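You operate a simulated robot arm through the tools that you are given. There is no shell and no other tool. Be economical: measure what you need, move in short steps, check, and stop when the job is done.

You run a simulated two-armed robot. Do the job below in one go: nothing can be reset, and whatever is moved stays where it is left.

Task
Pick up the can from the top of the goods stand with one hand, pass it to the other hand and put it on the service bench. Set down upright: can.
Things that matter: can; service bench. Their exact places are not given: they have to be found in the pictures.

It is judged by the outcome, as a careful person would: the job done as asked, and still so three seconds after it is handed in. It fails if anything else is knocked over, pushed out of place, dropped, spilled or broken.

Robot
Two 7-joint arms with two-finger parallel grippers on one trunk, on a base that drives. Base frame: it is fixed to the floor where the robot stands at the start and does not move with it; the origin is under the middle of the robot, x ahead of it, y to its left, z up. Lengths are in cm, angles in rad, forces in N, time in s.
The left shoulder is at the start at [2, 17, 105.3], the right one opposite. With the tool pointing down near the work surface each hand reaches from about 16 to 66 cm from the robot's upright axis, wherever it stands, measured 20 degrees to its own side. Places, roughly: service bench [420, 60, 80]. Payload 3.8 kg a hand.
Tool frame (each hand has its own): the origin (TCP) lies between the finger pads and is the grasp point; the fingertips stand 3 cm ahead of it; z points along the fingers, y is the line along which they close. Largest opening 11 cm; finger width 2, thickness 1; the body of the gripper, 4.8 by 11.2 cm, starts 5.5 cm behind the TCP.
Orientation is that of the tool frame in the base frame, as [roll, pitch, yaw] about the fixed x, y, z axes, in that order (R = Rz(yaw) Ry(pitch) Rx(roll)). With the fingers straight down and closing along the base's y, the tool's x points along the base's -x, its y along +y and its z along -z.

Tools
- The arms move only by the tool send_rows. It takes "left_plan", "right_plan" or both (then of equal length, played together; a hand with none holds still); each is a list of rows, each a list of 2 entries, a list of its own where there are three numbers: the shift along the tool's x, y, z in cm, then the turn, a rotation vector about the tool's x, y, z in rad. In form: [[[x, y, z], [rx, ry, rz]], ...]. A call has 1 to 10 rows; each row is the pose to reach, as a shift and turn from the pose commanded when the call began, along the tool's axes at that moment. "left_fingers" and "right_fingers" are, for a hand that has rows, the closure, from 0 (fully open) to 1 (shut), set as the call begins (left out, the last holds). A row lasts 0.2 s, in which the tool goes at most 5 cm and 0.15 rad; a call with a longer step from one row to the next is refused whole, and so is a gripper value outside its range. A pose out of reach is approached as far as the arm can. The call stops where the force on the tool passes 40 N (or 10 N more than at its start, if that is more) or the arm is blocked; 0.2 s more then pass. Each finger travels about 7.2 cm/s and halts on what it meets, pressing with about 37 N; the grip force reading is that of the motor and also rises with nothing between the fingers. The clock runs only during rows and for 0.2 s after the last one: add rows that repeat a pose to give the fingers time. The reply holds the time, the measured pose of the TCP, the force on the tool along the base axes, the opening and the grip force, in the units named above and with some noise, with the torque about the TCP (base axes, N m) and any sound that the robot's microphone picked up, and new pictures: "pictures" is both (left out), scene, wrist or none (wrist: the cameras of the hands that moved).
- Cameras (640 x 400 px; columns grow to the right, rows downward): "scene" is now at [10.79, -1.02, 120.02]; the picture's right is [-0.12, -0.99, 0.00], its down [-0.60, 0.07, -0.79] and it looks along [0.79, -0.10, -0.61] (base axes); focal length 287 px, centre (320, 200). "left" rides on the left gripper at [7.2, -1.7, -10.3] in its tool frame; the picture's right is [0.23, 0.97, 0.00], its down [-0.76, 0.18, -0.62] and it looks along [-0.61, 0.14, 0.78] (tool axes); focal length 222 px, centre (320, 200). "right" rides on the right gripper at [7.2, 1.7, -10.3] in its tool frame; the picture's right is [-0.23, 0.97, 0.00], its down [-0.76, -0.18, -0.62] and it looks along [-0.61, -0.14, 0.78] (tool axes); focal length 222 px, centre (320, 200).
- move_column(by): slides the trunk up (or, below 0, down) by that many cm; the arms and the scene camera ride with it, the base frame stays. It gives what a move gives, with no picture.
- roll_base(legs): drives the robot by 1 to 6 legs, each [ahead, turn to the left] in cm and rad, along the robot's own axes; the way and the turn of a leg run together, so that a leg with both is an arc; at most 150 cm and 3.142 rad a leg. The arms and the cameras ride along, it lands a little off, and it stops where it bumps. It gives what a move gives, and a new picture of the scene camera.
- turn_head(pan, tilt): turns the head with the scene camera to pan (to the left, within 1.396 rad either way) and tilt (down, from -0.506 to 1.204), counted from straight ahead of the robot. It gives what a move gives, and a new picture of the scene camera.
- probe_pixels(camera, pixels): for up to 12 pixels [column, row] of the newest picture of that camera ("zoom" is the newest enlarged one), the place [x, y, z] in the base frame of the surface seen there, good to about 0.2 cm. The clock stands still meanwhile.
- zoom(camera, box): a new picture of the part [left, top, right, bottom] of that camera's present view, enlarged. The clock stands still meanwhile.
- close_job(): hands the job in; it is judged then, once.

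Work in short steps. Measure before you move; look again where a grasp or a placing could have gone wrong, and mend it. You have 80 turns and 260 pictures in all, those below and enlarged ones among them. Open the grippers and draw the arms clear of the work before you hand the job in, unless the task says otherwise; then end with one line.

The tools are called after "Emit:" by a JSON object that holds its "fn" and its "kwargs". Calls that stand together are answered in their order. send_rows: Moves the arms, as the interface text tells. Its arguments: {"type":"object","properties":{"left_plan":{"type":"array"},"left_fingers":{"type":"number"},"right_plan":{"type":"array"},"right_fingers":{"type":"number"},"pictures":{"type":"string","enum":["both","scene","wrist","none"]}},"required":[]} The other tools are called the same way: move_column (by) slides the trunk up or down; roll_base (legs) drives the base; turn_head (pan, tilt) turns the head that bears the scene camera; probe_pixels (camera, pixels) gives the place of the surface under pixels of a picture; zoom (camera, box) takes an enlarged picture of a part of a camera's view; close_job () hands the job in.

At the start:

```text
time_s: 0.0
left_tool_pos: [54.31, 18.41, 93.67]
left_tool_rot: [-3.141, 0.0, 3.141]
left_wrist_force: [0.1, 0.0, -0.4]
left_torque: [0.02, 0.01, 0.01]
left_opening: 11.0
left_grasp_force: 0.2
right_tool_pos: [49.37, -25.52, 91.48]
right_tool_rot: [3.141, 0.001, -3.141]
right_wrist_force: [-0.1, 0.7, 0.3]
right_torque: [0.01, 0.01, 0.01]
right_opening: 10.98
right_grasp_force: 0.1
trunk travel left (down, up): [-15.0, 42.0]
robot x, y, heading: [0.12, 0.01, -0.001]
head pan, tilt: [-0.122, 0.654]
```

scene: 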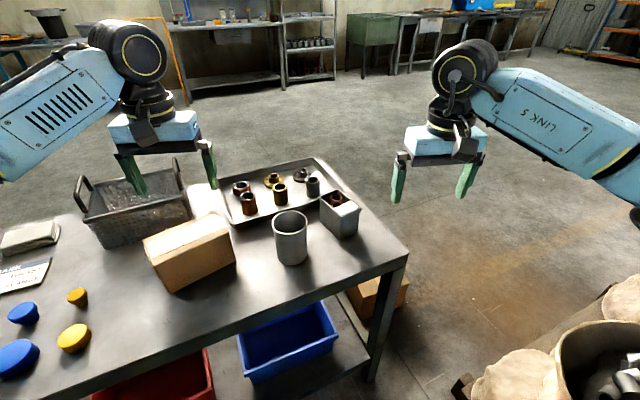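
right: 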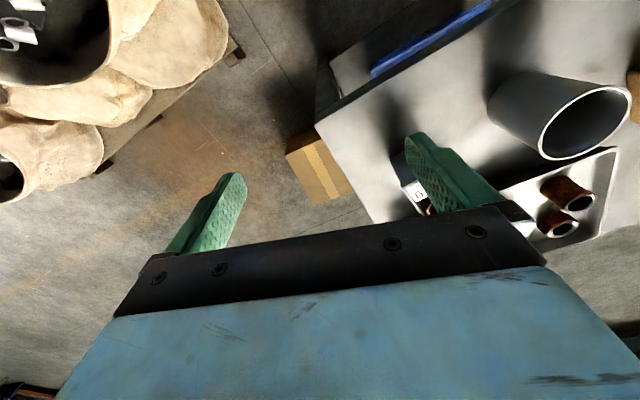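
left: 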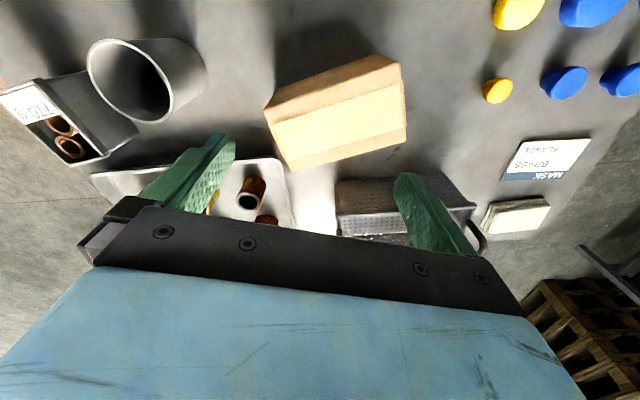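

The grey open cylinder near (290,238) looks like the can. I'll zoom in and measure it.

Emit:
{"fn": "zoom", "kwargs": {"camera": "scene", "box": [200, 150, 420, 290]}}

Emit:
{"fn": "probe_pixels", "kwargs": {"camera": "scene", "pixels": [[290, 213], [273, 222], [307, 222], [290, 240], [290, 262], [275, 240], [306, 240], [290, 285], [340, 215], [185, 255], [250, 280], [400, 245]]}}

```text
2.86 times, centred on (310, 220) of scene
```

zoom: 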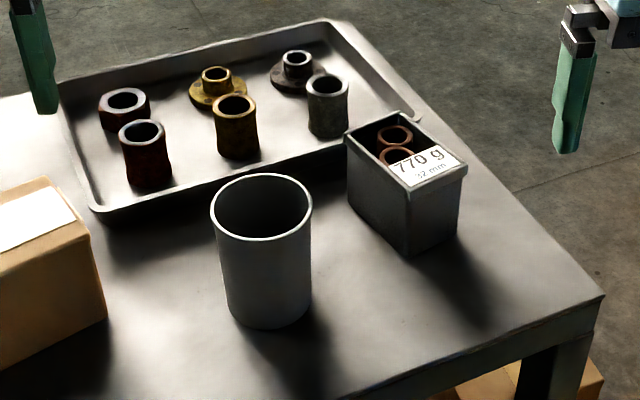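

```text
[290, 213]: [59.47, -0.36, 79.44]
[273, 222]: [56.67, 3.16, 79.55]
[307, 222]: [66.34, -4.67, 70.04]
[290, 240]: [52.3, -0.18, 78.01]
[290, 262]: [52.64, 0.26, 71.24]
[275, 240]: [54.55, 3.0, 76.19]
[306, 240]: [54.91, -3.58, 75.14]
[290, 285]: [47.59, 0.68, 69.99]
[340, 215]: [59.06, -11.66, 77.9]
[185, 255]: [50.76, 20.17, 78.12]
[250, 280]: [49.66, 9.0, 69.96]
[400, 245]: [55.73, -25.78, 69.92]
```

The can is in view, with its rim at roughly z 80. I'll probe its rim and surroundings, and start rotating the left hand so its fingers close along x, lifting it first.

Emit:
{"fn": "probe_pixels", "kwargs": {"camera": "zoom", "pixels": [[262, 240], [213, 214], [311, 210], [240, 237], [290, 235], [262, 318], [262, 290], [232, 230], [235, 176], [290, 177], [345, 145], [90, 215]]}}

Emit:
{"fn": "send_rows", "kwargs": {"left_plan": [[[0, 0, -4], [0, 0, 0.15]], [[0, 0, -8], [0, 0, 0.3]], [[0, 0, -8], [0, 0, 0.45]], [[0, 0, -8], [0, 0, 0.6]], [[0, 0, -8], [0, 0, 0.75]], [[0, 0, -8], [0, 0, 0.9]], [[0, 0, -8], [0, 0, 1.05]], [[0, 0, -8], [0, 0, 1.2]], [[0, 0, -8], [0, 0, 1.35]], [[0, 0, -8], [0, 0, 1.5]]]}}

```text
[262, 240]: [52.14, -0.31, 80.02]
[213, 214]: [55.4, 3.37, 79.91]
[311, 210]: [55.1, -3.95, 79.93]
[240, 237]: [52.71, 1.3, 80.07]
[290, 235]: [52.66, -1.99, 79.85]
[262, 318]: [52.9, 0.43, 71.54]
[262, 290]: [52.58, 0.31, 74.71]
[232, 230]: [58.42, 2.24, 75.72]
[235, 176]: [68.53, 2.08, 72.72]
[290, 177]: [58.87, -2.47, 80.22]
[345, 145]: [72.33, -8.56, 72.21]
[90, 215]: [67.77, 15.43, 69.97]
```

```text
time_s: 2.2
left_tool_pos: [54.2, 18.23, 101.71]
left_tool_rot: [3.14, 0.001, 1.638]
left_wrist_force: [0.8, 0.0, 1.0]
left_torque: [-0.01, -0.02, 0.0]
left_opening: 11.02
left_grasp_force: 0.0
right_tool_pos: [49.39, -25.44, 91.39]
right_tool_rot: [3.14, 0.001, 3.14]
right_wrist_force: [-0.1, 0.0, -0.2]
right_torque: [0.0, 0.01, 0.03]
right_opening: 11.02
right_grasp_force: 0.1
trunk travel left (down, up): [-15.0, 42.0]
robot x, y, heading: [0.2, 0.34, -0.003]
head pan, tilt: [-0.122, 0.654]
```

scene: 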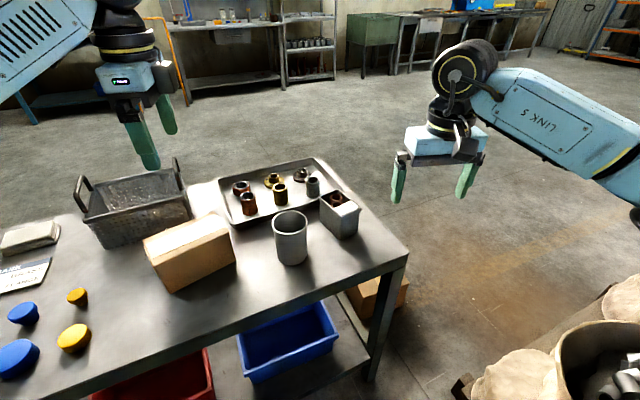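
left: 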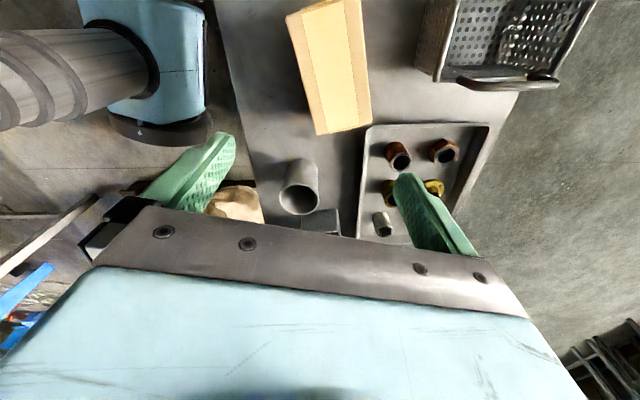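

The can's axis is at about (55.7, -0.3), with its rim at z 80.0 and a diameter of 7.4. I'll finish the yaw, lean the hand 20° to the left and move to a pregrasp pose above the can.

Emit:
{"fn": "send_rows", "kwargs": {"left_plan": [[[-3.7, 0.1, 2], [0, -0.09, 0.02]], [[-7.3, 0.25, 4], [0, -0.18, 0.035]], [[-11, 0.4, 7], [0, -0.27, 0.05]], [[-14.5, 0.5, 9], [0.012, -0.35, 0.07]], [[-14.5, 0.5, 12], [0.012, -0.35, 0.07]], [[-14.5, 0.5, 12], [0.012, -0.35, 0.07]]]}}

```text
time_s: 3.6
left_tool_pos: [55.67, 4.21, 89.8]
left_tool_rot: [-3.141, 0.352, 1.57]
left_wrist_force: [-0.4, -0.6, 0.2]
left_torque: [-0.01, -0.02, 0.0]
left_opening: 10.99
left_grasp_force: 0.1
right_tool_pos: [49.27, -25.45, 91.46]
right_tool_rot: [-3.141, -0.001, -3.142]
right_wrist_force: [-0.1, -0.4, 0.0]
right_torque: [0.03, 0.02, 0.04]
right_opening: 11.0
right_grasp_force: 0.1
trunk travel left (down, up): [-15.0, 42.0]
robot x, y, heading: [0.11, -0.1, 0.001]
head pan, tilt: [-0.122, 0.654]
```

scene: 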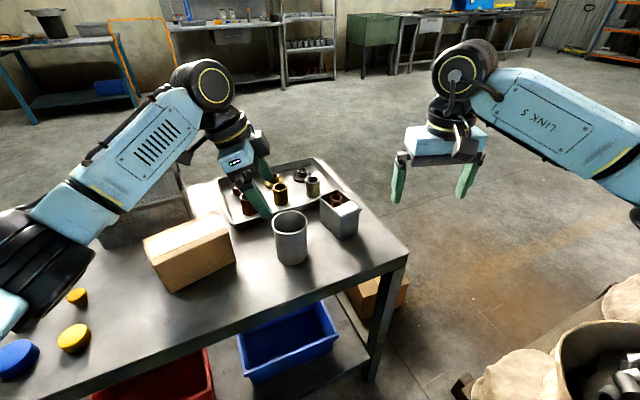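
left: 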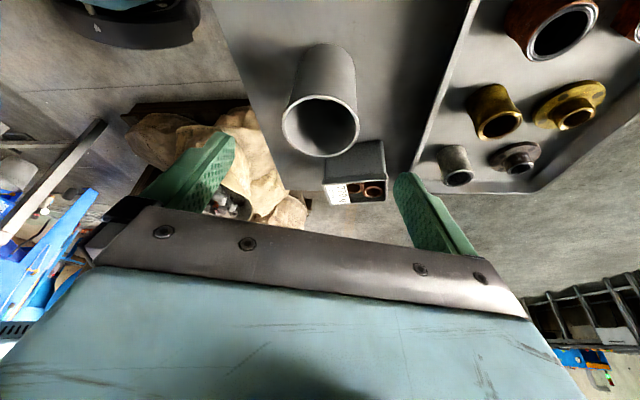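

The tilt is right, and the offset to the grasp point is about 12.2 along tool z and -0.3 along tool x. I'll descend along the tool axis.

Emit:
{"fn": "send_rows", "kwargs": {"left_plan": [[[-0.1, 0, 3], [0, 0, 0]], [[-0.2, 0, 6], [0, 0, 0]], [[-0.3, 0, 8], [0, 0, 0]], [[-0.3, 0, 10], [0, 0, 0]], [[-0.3, 0, 11.2], [0, 0, 0]], [[-0.3, 0, 12.2], [0, 0, 0]], [[-0.3, 0, 12.2], [0, 0, 0]]]}}

Emit:
{"fn": "zoom", "kwargs": {"camera": "scene", "box": [200, 150, 420, 290]}}

```text
time_s: 5.2
left_tool_pos: [55.75, -0.64, 78.48]
left_tool_rot: [-3.141, 0.352, 1.571]
left_wrist_force: [-0.2, -0.1, 0.9]
left_torque: [0.01, -0.02, -0.01]
left_opening: 10.98
left_grasp_force: 0.0
right_tool_pos: [49.36, -25.49, 91.44]
right_tool_rot: [3.141, 0.0, 3.141]
right_wrist_force: [0.5, -1.0, 0.2]
right_torque: [-0.01, -0.02, 0.01]
right_opening: 11.03
right_grasp_force: 0.0
trunk travel left (down, up): [-15.0, 42.0]
robot x, y, heading: [-0.17, 0.09, 0.002]
head pan, tilt: [-0.122, 0.654]
```

scene: 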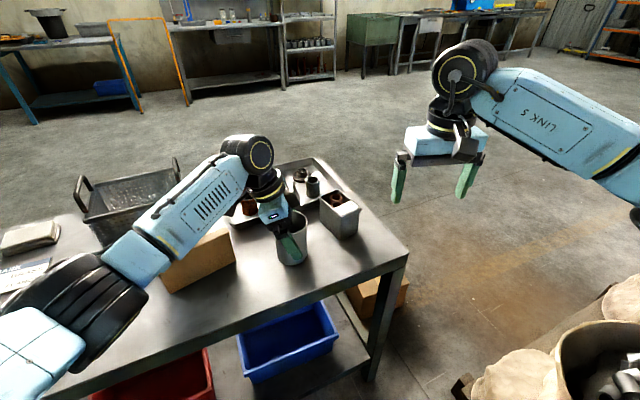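
left: 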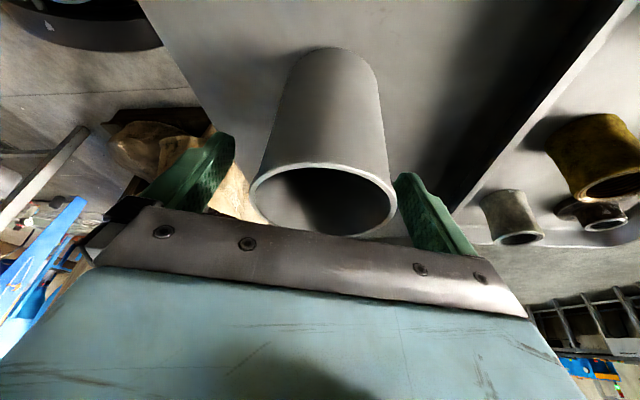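

```text
2.86 times, centred on (310, 220) of scene
```

zoom: 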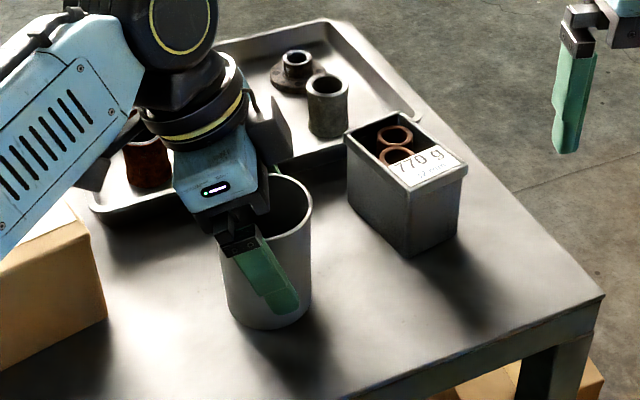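

The fingers straddle the can, one in front and one behind, so I'll close the left gripper.

Emit:
{"fn": "send_rows", "kwargs": {"left_plan": [[[0, 0, 0], [0, 0, 0]], [[0, 0, 0], [0, 0, 0]], [[0, 0, 0], [0, 0, 0]], [[0, 0, 0], [0, 0, 0]], [[0, 0, 0], [0, 0, 0]]], "left_fingers": 1, "pictures": "wrist"}}

```text
time_s: 6.4
left_tool_pos: [55.78, -0.61, 78.47]
left_tool_rot: [3.141, 0.35, 1.572]
left_wrist_force: [0.3, -0.4, 0.8]
left_torque: [-0.03, 0.02, 0.02]
left_opening: 7.0
left_grasp_force: 36.7
right_tool_pos: [49.35, -25.5, 91.48]
right_tool_rot: [-3.141, 0.001, 3.139]
right_wrist_force: [-0.3, 0.0, -0.7]
right_torque: [0.02, 0.02, 0.01]
right_opening: 10.98
right_grasp_force: 0.0
trunk travel left (down, up): [-15.0, 42.0]
robot x, y, heading: [0.31, 0.2, -0.0]
head pan, tilt: [-0.122, 0.654]
```

left: 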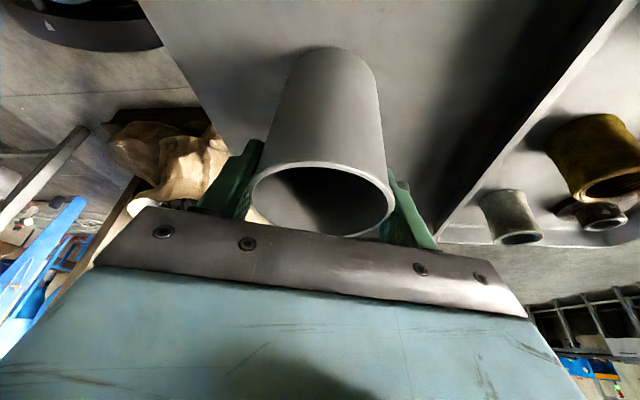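

The left hand grips at 7.0 cm opening. I'll lift straight up about 18 cm.

Emit:
{"fn": "send_rows", "kwargs": {"left_plan": [[[-0.35, 0, -0.94], [0, 0, 0]], [[-1.04, 0, -2.8], [0, 0, 0]], [[-2.07, 0, -5.6], [0, 0, 0]], [[-3.1, 0, -8.45], [0, 0, 0]], [[-4.14, 0, -11.3], [0, 0, 0]], [[-5.2, -2, -14.1], [0, 0, 0]], [[-6.2, -4, -16.9], [0, 0, 0]], [[-6.2, -5, -16.9], [0, 0, 0]], [[-6.2, -5, -16.9], [0, 0, 0]]]}}

```text
time_s: 8.4
left_tool_pos: [50.63, -0.8, 96.58]
left_tool_rot: [-3.141, 0.349, 1.571]
left_wrist_force: [-0.1, 0.0, -0.5]
left_torque: [0.02, -0.05, -0.03]
left_opening: 0.22
left_grasp_force: 37.1
right_tool_pos: [49.38, -25.47, 91.35]
right_tool_rot: [3.141, -0.002, -3.141]
right_wrist_force: [0.5, 0.0, -0.5]
right_torque: [0.03, 0.02, -0.04]
right_opening: 11.0
right_grasp_force: 0.1
trunk travel left (down, up): [-15.0, 42.0]
robot x, y, heading: [0.31, 0.35, -0.001]
head pan, tilt: [-0.122, 0.654]
```

scene: 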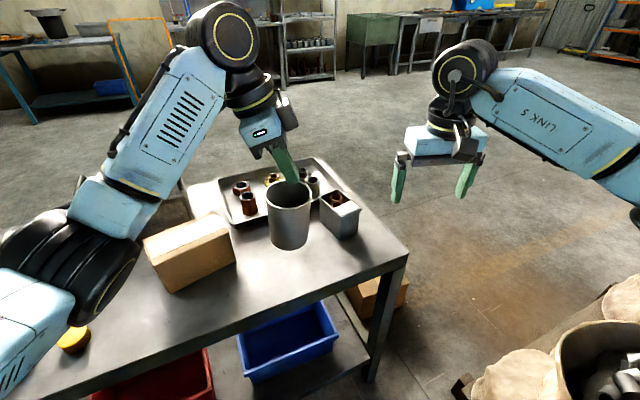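
left: 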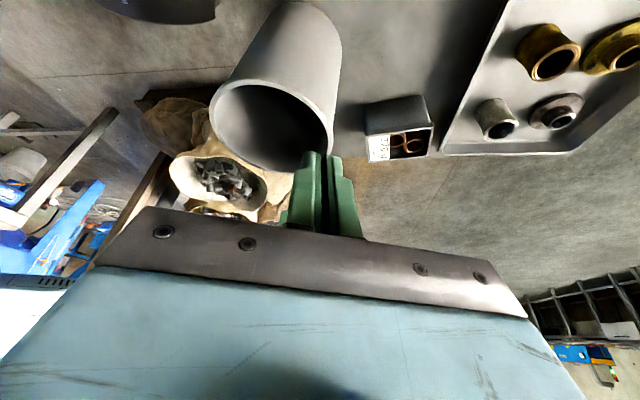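

The gripper reads 0.22 cm, so the can slipped out. I'll probe to see where it is now.

Emit:
{"fn": "probe_pixels", "kwargs": {"camera": "scene", "pixels": [[290, 207], [290, 225], [290, 240], [272, 195], [308, 195], [290, 250], [271, 240], [306, 240]]}}

Emit:
{"fn": "zoom", "kwargs": {"camera": "scene", "box": [200, 110, 420, 250]}}

```text
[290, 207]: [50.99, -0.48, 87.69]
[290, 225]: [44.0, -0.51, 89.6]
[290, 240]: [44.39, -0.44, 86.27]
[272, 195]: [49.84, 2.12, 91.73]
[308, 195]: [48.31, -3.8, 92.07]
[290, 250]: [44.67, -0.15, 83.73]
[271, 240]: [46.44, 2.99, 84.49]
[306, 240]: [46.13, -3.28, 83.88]
```

```text
2.86 times, centred on (310, 180) of scene
```

zoom: 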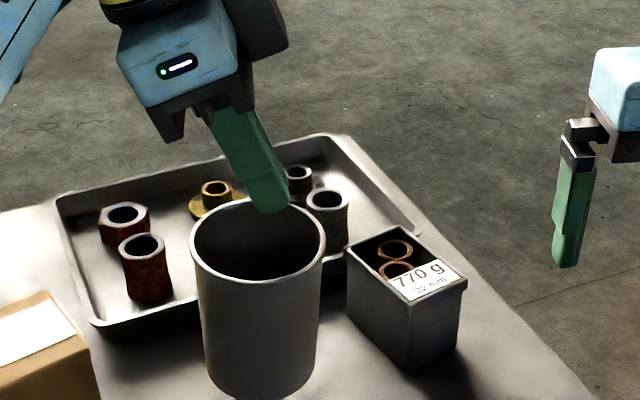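

The can is still in the air. It may be hanging pinched by its back wall between the fingertips, so I'll measure around the fingers before moving anything.

Emit:
{"fn": "zoom", "kwargs": {"camera": "scene", "box": [250, 150, 330, 200]}}

Emit:
{"fn": "zoom", "kwargs": {"camera": "left", "box": [200, 60, 400, 240]}}

Emit:
{"fn": "probe_pixels", "kwargs": {"camera": "left", "pixels": [[333, 140], [330, 125], [300, 170], [215, 110], [260, 165], [270, 83], [308, 160], [335, 165], [275, 20]]}}

Emit:
{"fn": "probe_pixels", "kwargs": {"camera": "scene", "pixels": [[293, 182], [285, 165], [275, 185], [290, 208], [270, 190], [308, 188]]}}

```text
8.00 times, centred on (290, 175) of scene
```

zoom: 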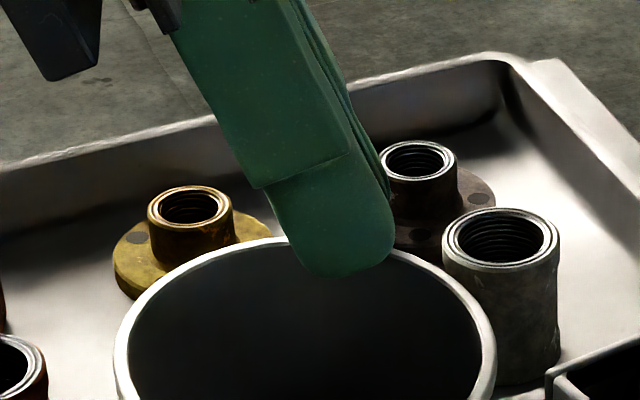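

```text
2.22 times, centred on (300, 150) of left
```

zoom: 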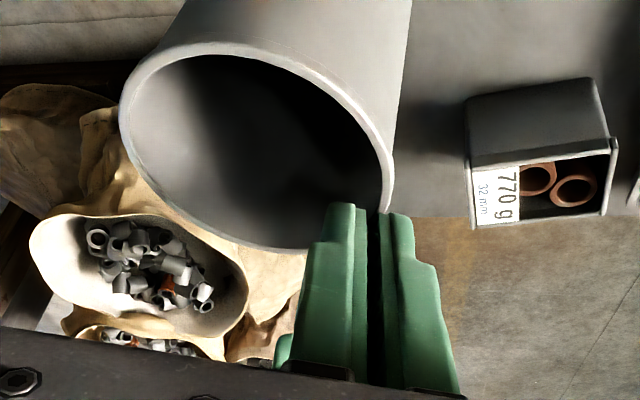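

```text
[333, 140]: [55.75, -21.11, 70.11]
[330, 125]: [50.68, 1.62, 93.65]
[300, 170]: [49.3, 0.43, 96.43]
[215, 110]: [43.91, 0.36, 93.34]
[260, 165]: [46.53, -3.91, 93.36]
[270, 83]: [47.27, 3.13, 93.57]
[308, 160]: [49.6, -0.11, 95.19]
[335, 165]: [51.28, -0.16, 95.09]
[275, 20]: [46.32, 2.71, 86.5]
```

```text
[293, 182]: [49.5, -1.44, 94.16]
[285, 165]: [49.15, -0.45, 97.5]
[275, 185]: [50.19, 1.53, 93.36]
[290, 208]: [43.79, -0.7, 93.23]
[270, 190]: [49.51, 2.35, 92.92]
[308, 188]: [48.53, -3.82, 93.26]
```

The rim is at z≈93.4 with its front at x 43.8 and back at x 51. The left camera shows the back wall pinched right between the left fingertips, so the can hangs upright and its lower body is free. I'll keep the left hand still and bring in the right hand, tilted 45°, to take the body, starting with the yaw.

Emit:
{"fn": "send_rows", "kwargs": {"right_plan": [[[1.5, 1, -1.5], [0, 0, -0.15]], [[3, 2, -3], [0, 0, -0.3]], [[4.5, 3, -4.5], [0, 0, -0.45]], [[6, 4, -6], [0, 0, -0.6]], [[7.5, 5, -7.5], [0, 0, -0.75]], [[9.1, 5.5, -8.6], [0, 0, -0.9]], [[9.1, 5.5, -8.6], [0, 0, -1.047]], [[9.1, 5.5, -8.6], [0, 0, -1.047]]], "pictures": "scene"}}

Emit:
{"fn": "probe_pixels", "kwargs": {"camera": "scene", "pixels": [[290, 208], [270, 190], [308, 188], [290, 225], [290, 240]]}}

```text
time_s: 10.2
left_tool_pos: [50.67, -0.7, 96.42]
left_tool_rot: [3.141, 0.351, 1.571]
left_wrist_force: [0.1, 0.7, -0.7]
left_torque: [0.02, -0.05, 0.0]
left_opening: 0.2
left_grasp_force: 37.4
right_tool_pos: [40.29, -19.94, 100.2]
right_tool_rot: [3.141, 0.0, -2.091]
right_wrist_force: [-0.6, 0.3, -0.4]
right_torque: [0.01, -0.02, 0.02]
right_opening: 11.0
right_grasp_force: 0.0
trunk travel left (down, up): [-15.0, 42.0]
robot x, y, heading: [-0.08, -0.35, -0.001]
head pan, tilt: [-0.122, 0.654]
```

scene: 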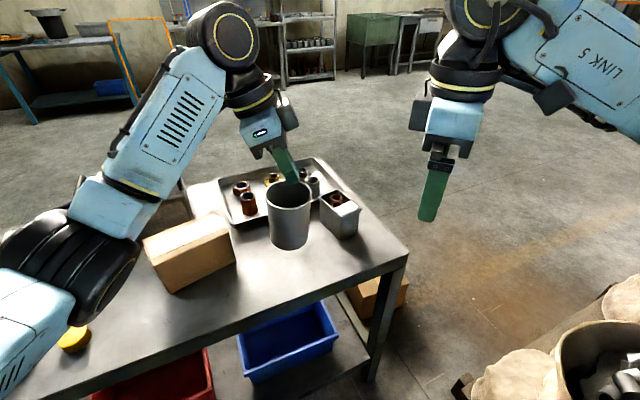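

```text
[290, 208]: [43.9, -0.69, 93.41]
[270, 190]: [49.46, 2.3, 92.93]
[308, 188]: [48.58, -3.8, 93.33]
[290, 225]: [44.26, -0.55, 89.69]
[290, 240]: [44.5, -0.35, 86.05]
```

The can hasn't moved for 2 s, so the pinch is stable. I'll pitch the right hand 45° toward the can at a standoff.

Emit:
{"fn": "send_rows", "kwargs": {"right_plan": [[[0, 0, -1], [0, -0.14, 0]], [[0, 0, -2.3], [0, -0.28, 0]], [[-1.5, 1, -2.3], [0, -0.42, 0]], [[-3, 2, -2.3], [0, -0.56, 0]], [[-5, 3, -2.3], [0, -0.68, 0]], [[-6.4, 3.7, -2.3], [0, -0.785, 0]], [[-6.4, 3.7, -2.3], [0, -0.785, 0]], [[-6.4, 3.7, -2.3], [0, -0.785, 0]]]}}

```text
time_s: 12.0
left_tool_pos: [50.75, -0.81, 96.5]
left_tool_rot: [-3.14, 0.35, 1.571]
left_wrist_force: [0.2, -0.3, -0.7]
left_torque: [-0.01, -0.04, -0.02]
left_opening: 0.2
left_grasp_force: 36.8
right_tool_pos: [39.98, -12.89, 102.55]
right_tool_rot: [3.141, 0.786, -2.095]
right_wrist_force: [-0.4, -0.6, 0.2]
right_torque: [0.05, 0.03, -0.01]
right_opening: 10.97
right_grasp_force: 0.0
trunk travel left (down, up): [-15.0, 42.0]
robot x, y, heading: [0.15, -0.16, -0.002]
head pan, tilt: [-0.122, 0.654]
```

scene: 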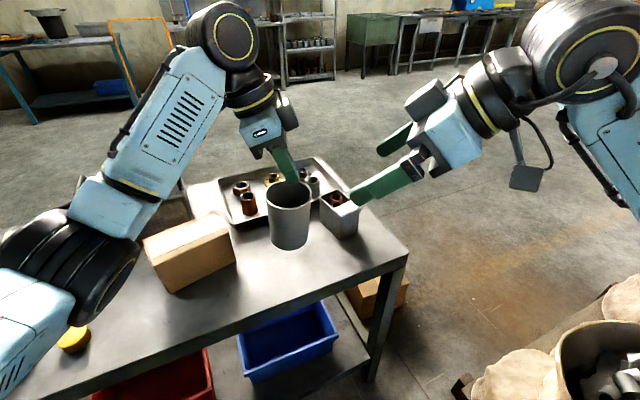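
right: 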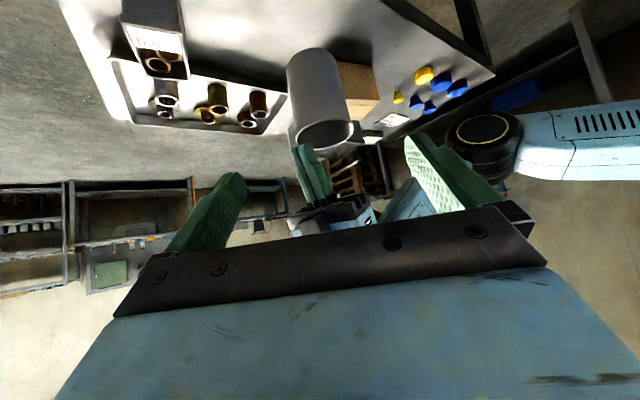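

The can sits between the right fingers in the wrist view. To keep the palm clear of the rim I'll stop 1.2 cm short of centring the TCP. I'll advance 11 of the 18.7 cm first.

Emit:
{"fn": "send_rows", "kwargs": {"right_plan": [[[0, 0, 3], [0, 0, 0]], [[-0.3, -0.2, 6], [0, 0, 0]], [[-0.65, -0.25, 9], [0, 0, 0]], [[-0.65, -0.25, 11], [0, 0, 0]], [[-0.65, -0.25, 11], [0, 0, 0]]]}}

```text
time_s: 13.2
left_tool_pos: [50.71, -0.86, 96.44]
left_tool_rot: [-3.141, 0.352, 1.57]
left_wrist_force: [-1.0, -0.9, -0.6]
left_torque: [0.0, -0.04, 0.01]
left_opening: 0.21
left_grasp_force: 37.1
right_tool_pos: [44.74, -5.52, 95.01]
right_tool_rot: [-3.141, 0.786, -2.095]
right_wrist_force: [0.1, 0.1, -0.1]
right_torque: [0.0, -0.01, -0.01]
right_opening: 10.99
right_grasp_force: 0.0
trunk travel left (down, up): [-15.0, 42.0]
robot x, y, heading: [-0.22, -0.3, 0.001]
head pan, tilt: [-0.122, 0.654]
```

scene: 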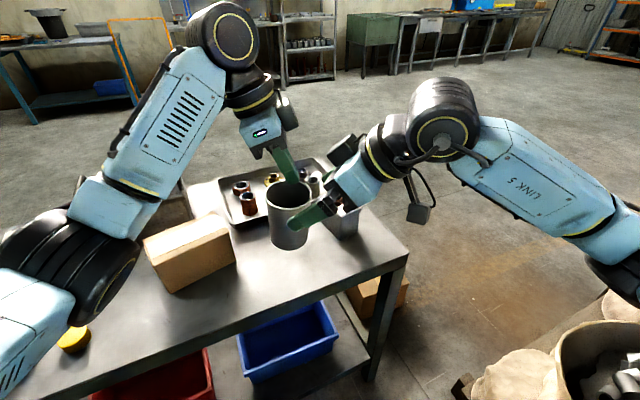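
right: 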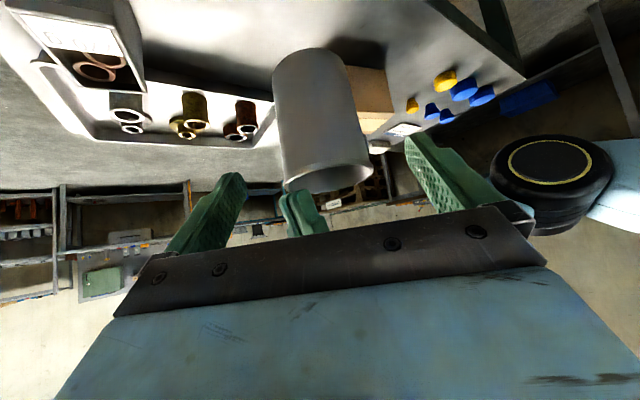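

The can is centred between the right fingers (fingertips at columns 240 and 408, can at 283–372). I'll advance the remaining 7.2 cm slowly.

Emit:
{"fn": "send_rows", "kwargs": {"right_plan": [[[0.1, 0.1, 2], [0, 0, 0]], [[0.2, 0.1, 4], [0, 0, 0]], [[0.2, 0.1, 5.5], [0, 0, 0]], [[0.2, 0.1, 6.5], [0, 0, 0]], [[0.2, 0.1, 7.2], [0, 0, 0]], [[0.2, 0.1, 7.2], [0, 0, 0]]]}}

Emit:
{"fn": "zoom", "kwargs": {"camera": "scene", "box": [220, 120, 400, 260]}}

```text
time_s: 14.6
left_tool_pos: [50.62, -0.75, 96.49]
left_tool_rot: [3.141, 0.35, 1.57]
left_wrist_force: [0.2, 0.1, -0.8]
left_torque: [0.04, -0.01, 0.02]
left_opening: 0.21
left_grasp_force: 36.7
right_tool_pos: [46.81, -1.11, 89.89]
right_tool_rot: [3.141, 0.787, -2.094]
right_wrist_force: [0.7, 0.4, -1.4]
right_torque: [0.01, -0.03, 0.02]
right_opening: 11.0
right_grasp_force: 0.0
trunk travel left (down, up): [-15.0, 42.0]
robot x, y, heading: [0.07, 0.14, 0.001]
head pan, tilt: [-0.122, 0.654]
```

scene: 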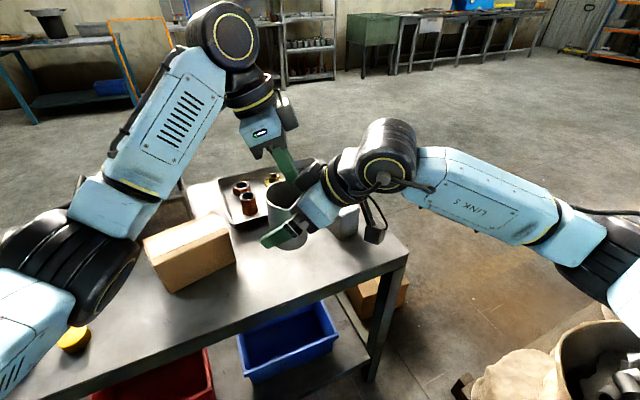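
right: 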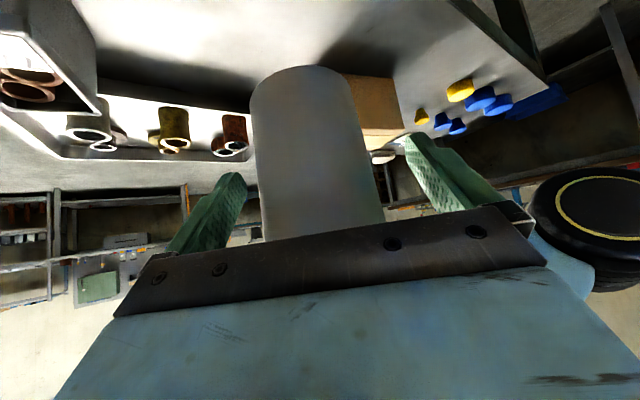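

```text
2.86 times, centred on (310, 190) of scene
```

zoom: 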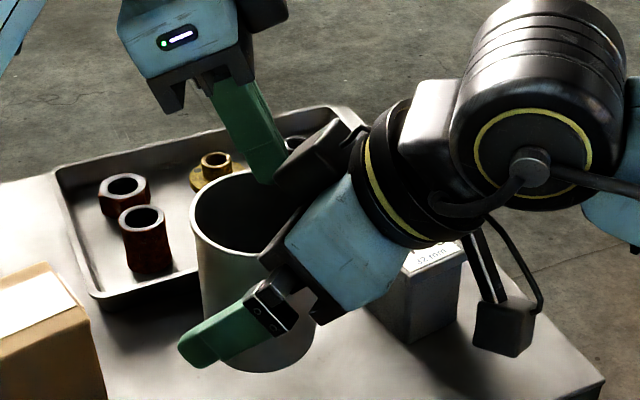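

The right fingers straddle the can below the rim and there's no contact force, so I'll close the right gripper.

Emit:
{"fn": "send_rows", "kwargs": {"right_plan": [[[0, 0, 0], [0, 0, 0]], [[0, 0, 0], [0, 0, 0]], [[0, 0, 0], [0, 0, 0]], [[0, 0, 0], [0, 0, 0]], [[0, 0, 0], [0, 0, 0]]], "right_fingers": 1}}

Emit:
{"fn": "zoom", "kwargs": {"camera": "scene", "box": [220, 120, 400, 260]}}

```text
time_s: 15.8
left_tool_pos: [50.66, -0.78, 96.53]
left_tool_rot: [-3.141, 0.349, 1.571]
left_wrist_force: [-7.0, 5.4, 0.3]
left_torque: [0.77, 0.26, -0.02]
left_opening: 0.16
left_grasp_force: 36.6
right_tool_pos: [46.84, -1.32, 89.85]
right_tool_rot: [3.14, 0.785, -2.094]
right_wrist_force: [7.1, -6.2, 0.6]
right_torque: [-0.37, 0.25, -0.29]
right_opening: 6.78
right_grasp_force: 37.5
trunk travel left (down, up): [-15.0, 42.0]
robot x, y, heading: [0.3, -0.09, -0.001]
head pan, tilt: [-0.122, 0.654]
```

scene: 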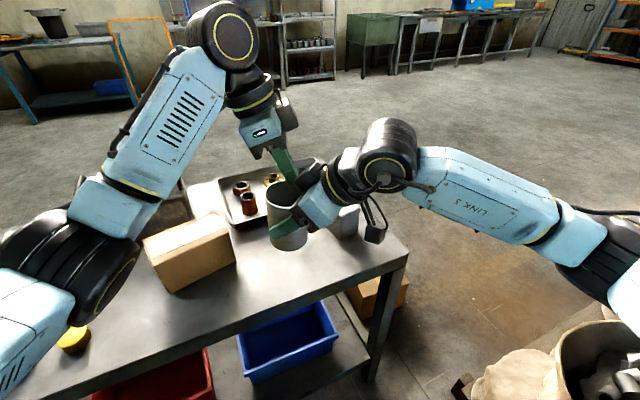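
right: 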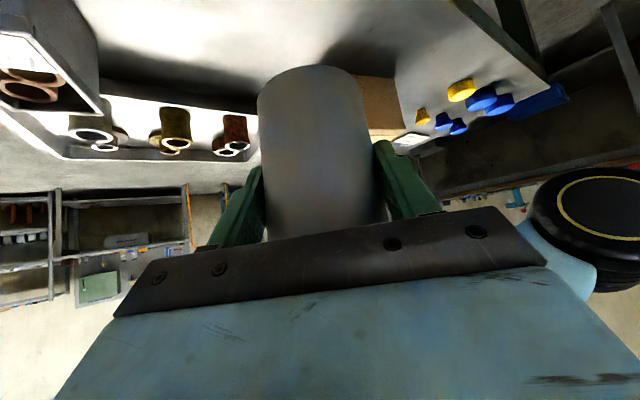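

```text
2.86 times, centred on (310, 190) of scene
```

zoom: 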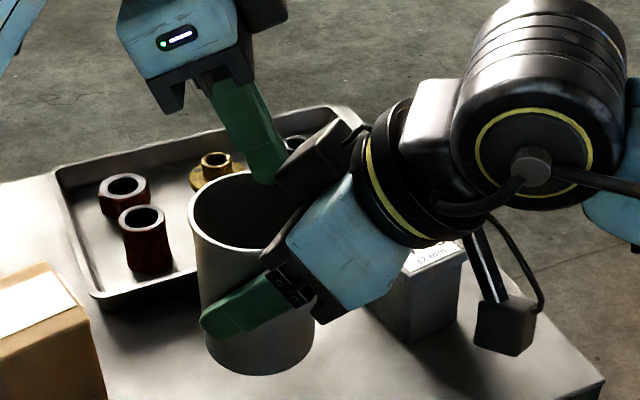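

The right hand has it at 6.78 cm and 37 N, with both hands holding. I'll open the left only partway, because one of its fingers is inside the can, and then withdraw it along its axis.

Emit:
{"fn": "send_rows", "kwargs": {"left_plan": [[[0, 0, 0], [0, 0, 0]], [[0, 0, 0], [0, 0, 0]], [[0, 0, -1], [0, 0, 0]], [[0, 0, -3], [0, 0, 0]], [[0, 0, -6], [0, 0, 0]], [[0, 0, -9], [0, 0, 0]]], "left_fingers": 0.8}}

Emit:
{"fn": "zoom", "kwargs": {"camera": "scene", "box": [220, 120, 400, 260]}}

```text
time_s: 17.2
left_tool_pos: [50.76, 2.31, 104.93]
left_tool_rot: [3.141, 0.349, 1.57]
left_wrist_force: [-0.2, 0.1, 0.3]
left_torque: [0.01, 0.0, 0.01]
left_opening: 2.19
left_grasp_force: 0.1
right_tool_pos: [46.74, -1.28, 89.84]
right_tool_rot: [-3.141, 0.785, -2.094]
right_wrist_force: [0.6, 0.0, -0.2]
right_torque: [-0.01, -0.02, -0.02]
right_opening: 6.77
right_grasp_force: 36.7
trunk travel left (down, up): [-15.0, 42.0]
robot x, y, heading: [-0.17, -0.09, -0.001]
head pan, tilt: [-0.122, 0.654]
```

scene: 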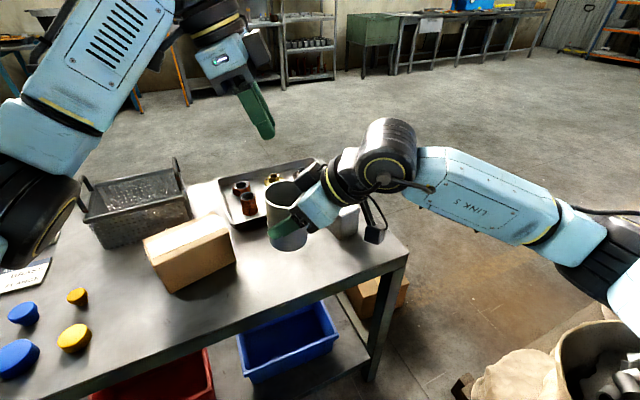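
left: 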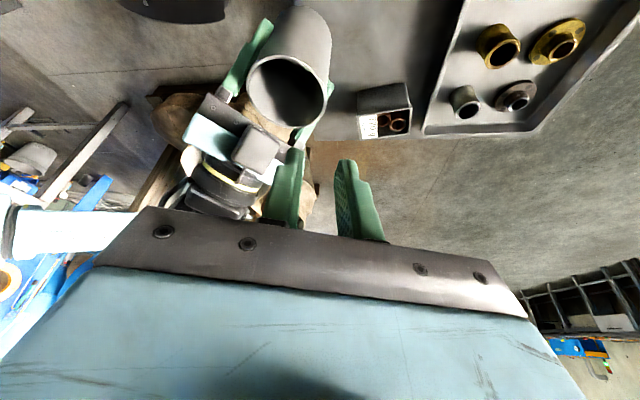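

```text
2.86 times, centred on (310, 190) of scene
```

zoom: 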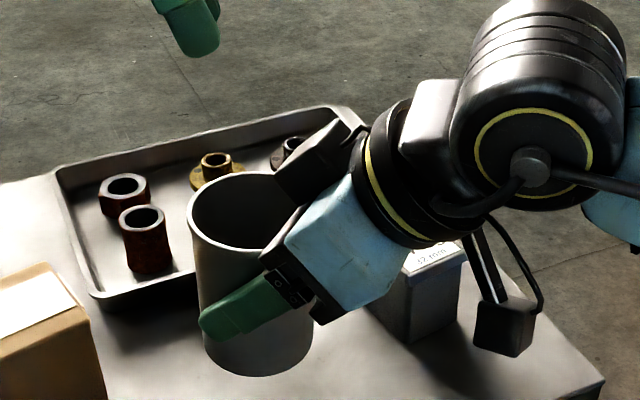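

The handover worked: the right hand holds the can upright and the left is clear. I'll raise the trunk so everything clears the stand, and then look around with the head to plan the drive.

Emit:
{"fn": "move_column", "kwargs": {"by": 12}}

Emit:
{"fn": "turn_head", "kwargs": {"pan": 0.15, "tilt": 0.1}}

```text
time_s: 18.7
left_tool_pos: [50.78, 2.31, 116.83]
left_tool_rot: [3.141, 0.351, 1.57]
left_wrist_force: [-0.3, 0.0, -0.8]
left_torque: [-0.03, 0.03, 0.0]
left_opening: 2.19
left_grasp_force: 0.0
right_tool_pos: [46.77, -1.2, 101.73]
right_tool_rot: [-3.141, 0.784, -2.094]
right_wrist_force: [-0.5, -1.4, -1.7]
right_torque: [-0.02, 0.07, -0.01]
right_opening: 6.75
right_grasp_force: 37.1
trunk travel left (down, up): [-27.0, 30.0]
robot x, y, heading: [-0.16, 0.4, 0.002]
head pan, tilt: [-0.122, 0.654]
```

```text
time_s: 19.7
left_tool_pos: [50.72, 2.35, 116.88]
left_tool_rot: [-3.14, 0.351, 1.572]
left_wrist_force: [0.2, -0.5, -0.2]
left_torque: [0.01, 0.03, 0.03]
left_opening: 2.21
left_grasp_force: 0.1
right_tool_pos: [46.75, -1.13, 101.8]
right_tool_rot: [3.14, 0.783, -2.094]
right_wrist_force: [-0.9, 0.5, -0.6]
right_torque: [-0.01, 0.04, 0.02]
right_opening: 6.78
right_grasp_force: 37.2
trunk travel left (down, up): [-27.0, 30.0]
robot x, y, heading: [0.01, -0.11, -0.001]
head pan, tilt: [0.15, 0.099]
```

scene: 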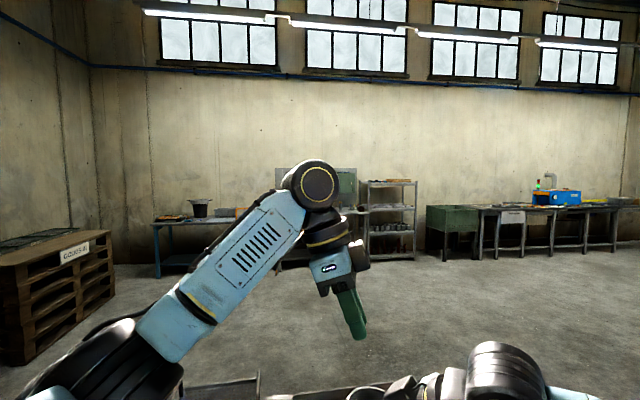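

The left hand blocks the view of the bench straight ahead, so I'll tuck it back to the left and look again.

Emit:
{"fn": "send_rows", "kwargs": {"left_plan": [[[3.5, -2.2, -1.3], [0, 0.05, 0]], [[7, -4.4, -2.6], [0, 0.1, 0]], [[10.5, -6.6, -3.9], [0, 0.15, 0]], [[14, -8.8, -5.1], [0, 0.2, 0]], [[17.5, -11, -6.4], [0, 0.25, 0]], [[21, -13.2, -7.7], [0, 0.3, 0]], [[24, -15, -8.8], [0, 0.35, 0]], [[26, -17, -9.5], [0, 0.35, 0]], [[26, -17, -9.5], [0, 0.35, 0]]], "pictures": "scene"}}

Emit:
{"fn": "zoom", "kwargs": {"camera": "scene", "box": [140, 140, 440, 300]}}

```text
time_s: 21.7
left_tool_pos: [33.6, 30.04, 116.96]
left_tool_rot: [-3.142, 0.0, 1.572]
left_wrist_force: [-1.4, -0.1, 0.3]
left_torque: [0.02, 0.0, -0.01]
left_opening: 2.22
left_grasp_force: 0.0
right_tool_pos: [46.89, -1.25, 101.72]
right_tool_rot: [-3.141, 0.787, -2.097]
right_wrist_force: [0.1, -1.4, -1.2]
right_torque: [-0.02, 0.02, -0.02]
right_opening: 6.73
right_grasp_force: 36.9
trunk travel left (down, up): [-27.0, 30.0]
robot x, y, heading: [0.04, 0.17, -0.002]
head pan, tilt: [0.15, 0.099]
```

scene: 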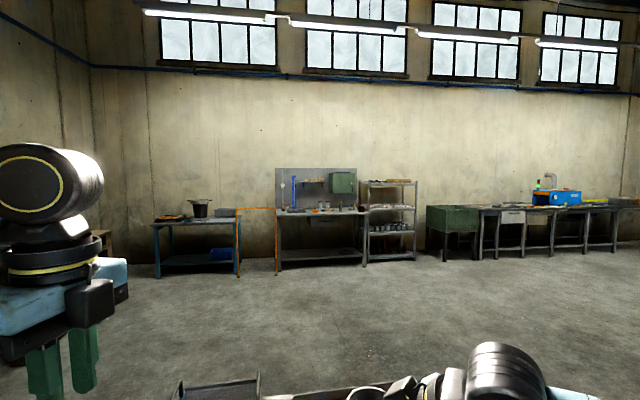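

```text
2.13 times, centred on (290, 220) of scene
```

zoom: 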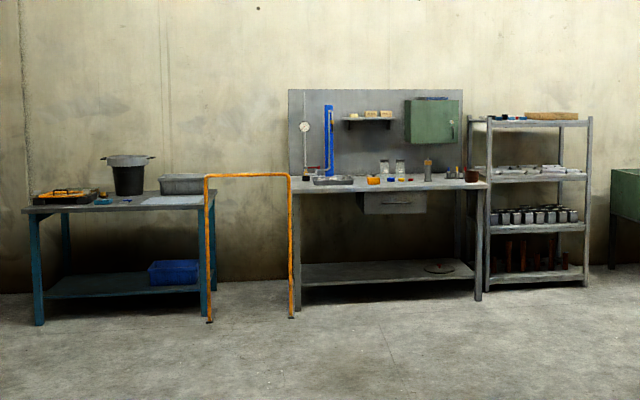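

The bench with the back panel, at columns 278–368, lies toward (420, 60). I'll probe it and the floor path.

Emit:
{"fn": "probe_pixels", "kwargs": {"camera": "scene", "pixels": [[300, 213], [320, 213], [340, 213], [358, 213], [281, 262], [364, 262], [240, 272], [275, 275], [318, 190], [413, 258], [330, 214], [325, 260]]}}

Emit:
{"fn": "zoom", "kwargs": {"camera": "scene", "box": [260, 160, 380, 280]}}

Emit:
{"fn": "turn_head", "kwargs": {"pan": -0.7, "tilt": 0.6}}

Emit:
{"fn": "turn_head", "kwargs": {"pan": 0.7, "tilt": 0.6}}

```text
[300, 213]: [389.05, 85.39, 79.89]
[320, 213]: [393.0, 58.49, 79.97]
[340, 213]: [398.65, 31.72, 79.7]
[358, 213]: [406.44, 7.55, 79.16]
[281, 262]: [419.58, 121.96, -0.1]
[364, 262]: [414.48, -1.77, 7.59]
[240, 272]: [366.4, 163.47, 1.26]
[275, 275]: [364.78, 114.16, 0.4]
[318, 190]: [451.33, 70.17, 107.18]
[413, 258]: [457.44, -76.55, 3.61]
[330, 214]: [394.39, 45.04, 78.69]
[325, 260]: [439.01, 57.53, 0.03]
```

```text
3.33 times, centred on (320, 220) of scene
```

zoom: 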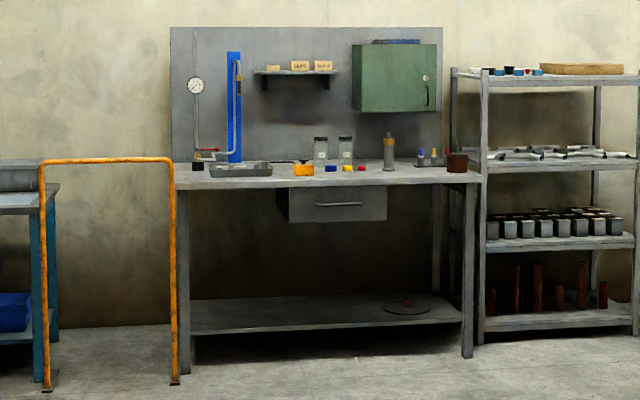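

```text
time_s: 22.8
left_tool_pos: [33.77, 30.11, 116.98]
left_tool_rot: [3.14, 0.0, 1.571]
left_wrist_force: [-0.3, -0.8, 0.9]
left_torque: [-0.02, 0.0, 0.0]
left_opening: 2.18
left_grasp_force: 0.0
right_tool_pos: [46.85, -1.29, 101.77]
right_tool_rot: [-3.141, 0.785, -2.095]
right_wrist_force: [-0.2, -0.5, -0.8]
right_torque: [-0.03, 0.02, 0.0]
right_opening: 6.74
right_grasp_force: 37.2
trunk travel left (down, up): [-27.0, 30.0]
robot x, y, heading: [0.05, -0.14, -0.004]
head pan, tilt: [-0.7, 0.6]
```

scene: 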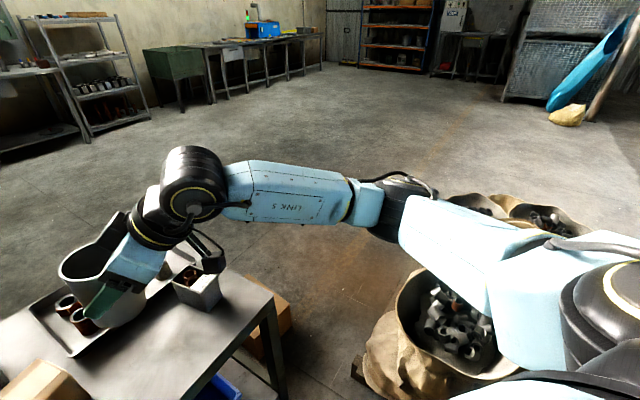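

```text
time_s: 24.4
left_tool_pos: [33.67, 30.07, 117.07]
left_tool_rot: [-3.14, 0.0, 1.57]
left_wrist_force: [0.1, 1.0, -0.1]
left_torque: [-0.01, -0.01, 0.01]
left_opening: 2.21
left_grasp_force: 0.1
right_tool_pos: [46.74, -1.29, 101.78]
right_tool_rot: [3.141, 0.785, -2.095]
right_wrist_force: [-0.3, -0.4, -1.2]
right_torque: [-0.02, 0.03, 0.03]
right_opening: 6.74
right_grasp_force: 37.3
trunk travel left (down, up): [-27.0, 30.0]
robot x, y, heading: [0.09, -0.32, -0.003]
head pan, tilt: [0.7, 0.6]
```

scene: 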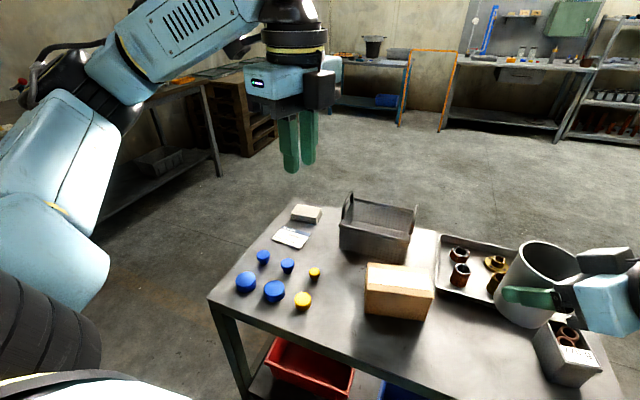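

I'll measure the left side first: the stand's left corners and the left-hand bench legs, to compare passage widths.

Emit:
{"fn": "probe_pixels", "kwargs": {"camera": "scene", "pixels": [[210, 298], [236, 388], [292, 200], [219, 174], [212, 80], [165, 180], [275, 130], [225, 250], [180, 260], [130, 230], [440, 130], [165, 340]]}}

Emit:
{"fn": "turn_head", "kwargs": {"pan": -0.6, "tilt": 0.9}}

Emit:
{"fn": "turn_head", "kwargs": {"pan": -1.35, "tilt": 0.6}}

```text
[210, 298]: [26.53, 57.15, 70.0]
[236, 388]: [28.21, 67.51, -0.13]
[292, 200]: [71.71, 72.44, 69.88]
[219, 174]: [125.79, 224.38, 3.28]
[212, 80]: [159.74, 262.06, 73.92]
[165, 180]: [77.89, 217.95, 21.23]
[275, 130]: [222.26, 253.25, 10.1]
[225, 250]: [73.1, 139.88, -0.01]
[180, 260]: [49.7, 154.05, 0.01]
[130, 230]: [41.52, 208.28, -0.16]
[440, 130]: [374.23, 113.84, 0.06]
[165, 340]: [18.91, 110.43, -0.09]
```

```text
time_s: 25.8
left_tool_pos: [33.79, 29.94, 117.0]
left_tool_rot: [3.142, -0.001, 1.569]
left_wrist_force: [-0.2, -0.5, -0.9]
left_torque: [0.01, 0.0, 0.02]
left_opening: 2.21
left_grasp_force: 0.1
right_tool_pos: [46.82, -1.21, 101.81]
right_tool_rot: [3.141, 0.786, -2.094]
right_wrist_force: [-0.8, 0.0, -0.1]
right_torque: [-0.01, -0.03, -0.01]
right_opening: 6.72
right_grasp_force: 36.9
trunk travel left (down, up): [-27.0, 30.0]
robot x, y, heading: [0.27, 0.12, 0.002]
head pan, tilt: [-0.6, 0.901]
```

scene: 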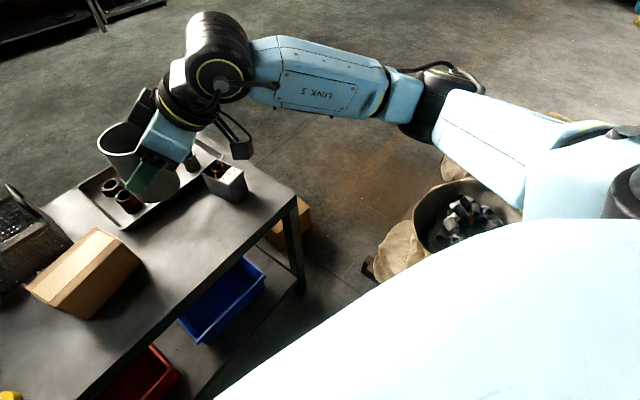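

```text
time_s: 26.9
left_tool_pos: [33.75, 30.11, 117.09]
left_tool_rot: [-3.141, 0.0, 1.57]
left_wrist_force: [0.0, 0.0, -0.1]
left_torque: [0.02, 0.0, 0.01]
left_opening: 2.22
left_grasp_force: 0.0
right_tool_pos: [46.88, -1.25, 101.78]
right_tool_rot: [3.141, 0.785, -2.096]
right_wrist_force: [-0.2, 0.3, -0.9]
right_torque: [0.01, -0.03, -0.01]
right_opening: 6.72
right_grasp_force: 37.3
trunk travel left (down, up): [-27.0, 30.0]
robot x, y, heading: [0.15, 0.03, 0.001]
head pan, tilt: [-1.349, 0.6]
```

scene: 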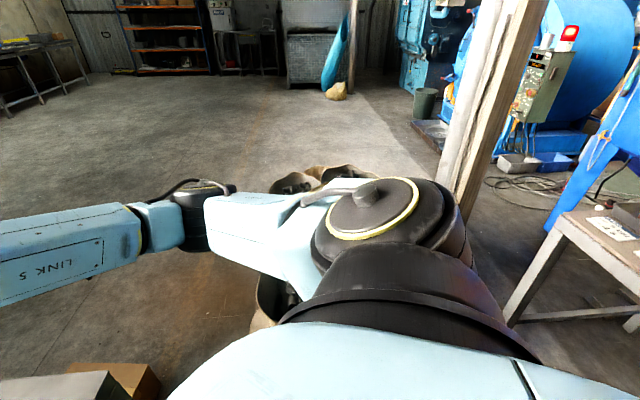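

The left passage is wide: the stand's left edge is at y≈57–72 and the next bench legs are at y≈218. I'll check how low the right forearm and elbow hang before sweeping over the stand.

Emit:
{"fn": "probe_pixels", "kwargs": {"camera": "scene", "pixels": [[60, 295], [20, 260], [150, 245], [210, 240], [240, 260], [300, 275], [290, 320], [110, 375], [320, 180], [530, 300], [595, 225], [460, 180]]}}

Emit:
{"fn": "move_column", "kwargs": {"by": 10}}

Emit:
{"fn": "turn_head", "kwargs": {"pan": 1.39, "tilt": 0.6}}

```text
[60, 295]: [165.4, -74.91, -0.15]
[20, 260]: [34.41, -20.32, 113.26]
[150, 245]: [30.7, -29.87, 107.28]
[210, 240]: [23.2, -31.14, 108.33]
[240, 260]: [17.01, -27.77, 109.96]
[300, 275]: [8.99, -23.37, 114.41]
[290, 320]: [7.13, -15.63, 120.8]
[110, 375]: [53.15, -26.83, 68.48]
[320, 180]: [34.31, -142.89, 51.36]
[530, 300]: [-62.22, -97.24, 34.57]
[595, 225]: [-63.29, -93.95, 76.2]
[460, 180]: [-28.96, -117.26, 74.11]
```

```text
time_s: 28.3
left_tool_pos: [33.79, 30.02, 127.06]
left_tool_rot: [-3.141, 0.001, 1.57]
left_wrist_force: [0.2, -0.3, -0.2]
left_torque: [-0.01, 0.0, 0.04]
left_opening: 2.19
left_grasp_force: 0.0
right_tool_pos: [46.8, -1.1, 111.79]
right_tool_rot: [3.142, 0.785, -2.093]
right_wrist_force: [0.3, 0.2, -0.2]
right_torque: [-0.03, 0.02, 0.03]
right_opening: 6.69
right_grasp_force: 36.9
trunk travel left (down, up): [-37.0, 20.0]
robot x, y, heading: [-0.11, -0.12, 0.003]
head pan, tilt: [-1.349, 0.6]
```

```text
time_s: 30.7
left_tool_pos: [33.74, 30.07, 127.08]
left_tool_rot: [3.141, 0.0, 1.57]
left_wrist_force: [-0.4, -0.1, -0.8]
left_torque: [-0.02, 0.0, -0.02]
left_opening: 2.18
left_grasp_force: 0.2
right_tool_pos: [46.8, -1.24, 111.75]
right_tool_rot: [-3.141, 0.785, -2.095]
right_wrist_force: [0.7, 0.2, -0.7]
right_torque: [-0.03, 0.0, 0.02]
right_opening: 6.73
right_grasp_force: 36.5
trunk travel left (down, up): [-37.0, 20.0]
robot x, y, heading: [-0.31, -0.08, -0.003]
head pan, tilt: [1.389, 0.6]
```

scene: 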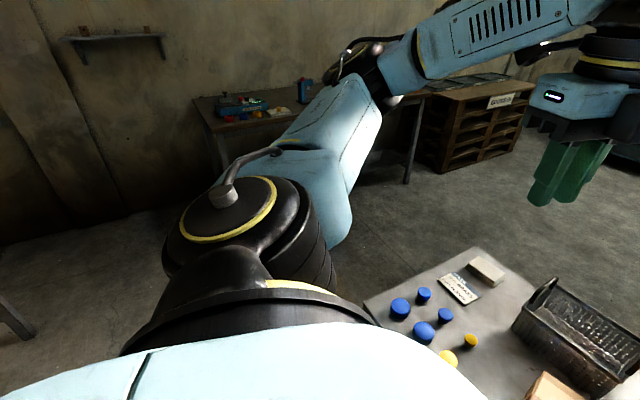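

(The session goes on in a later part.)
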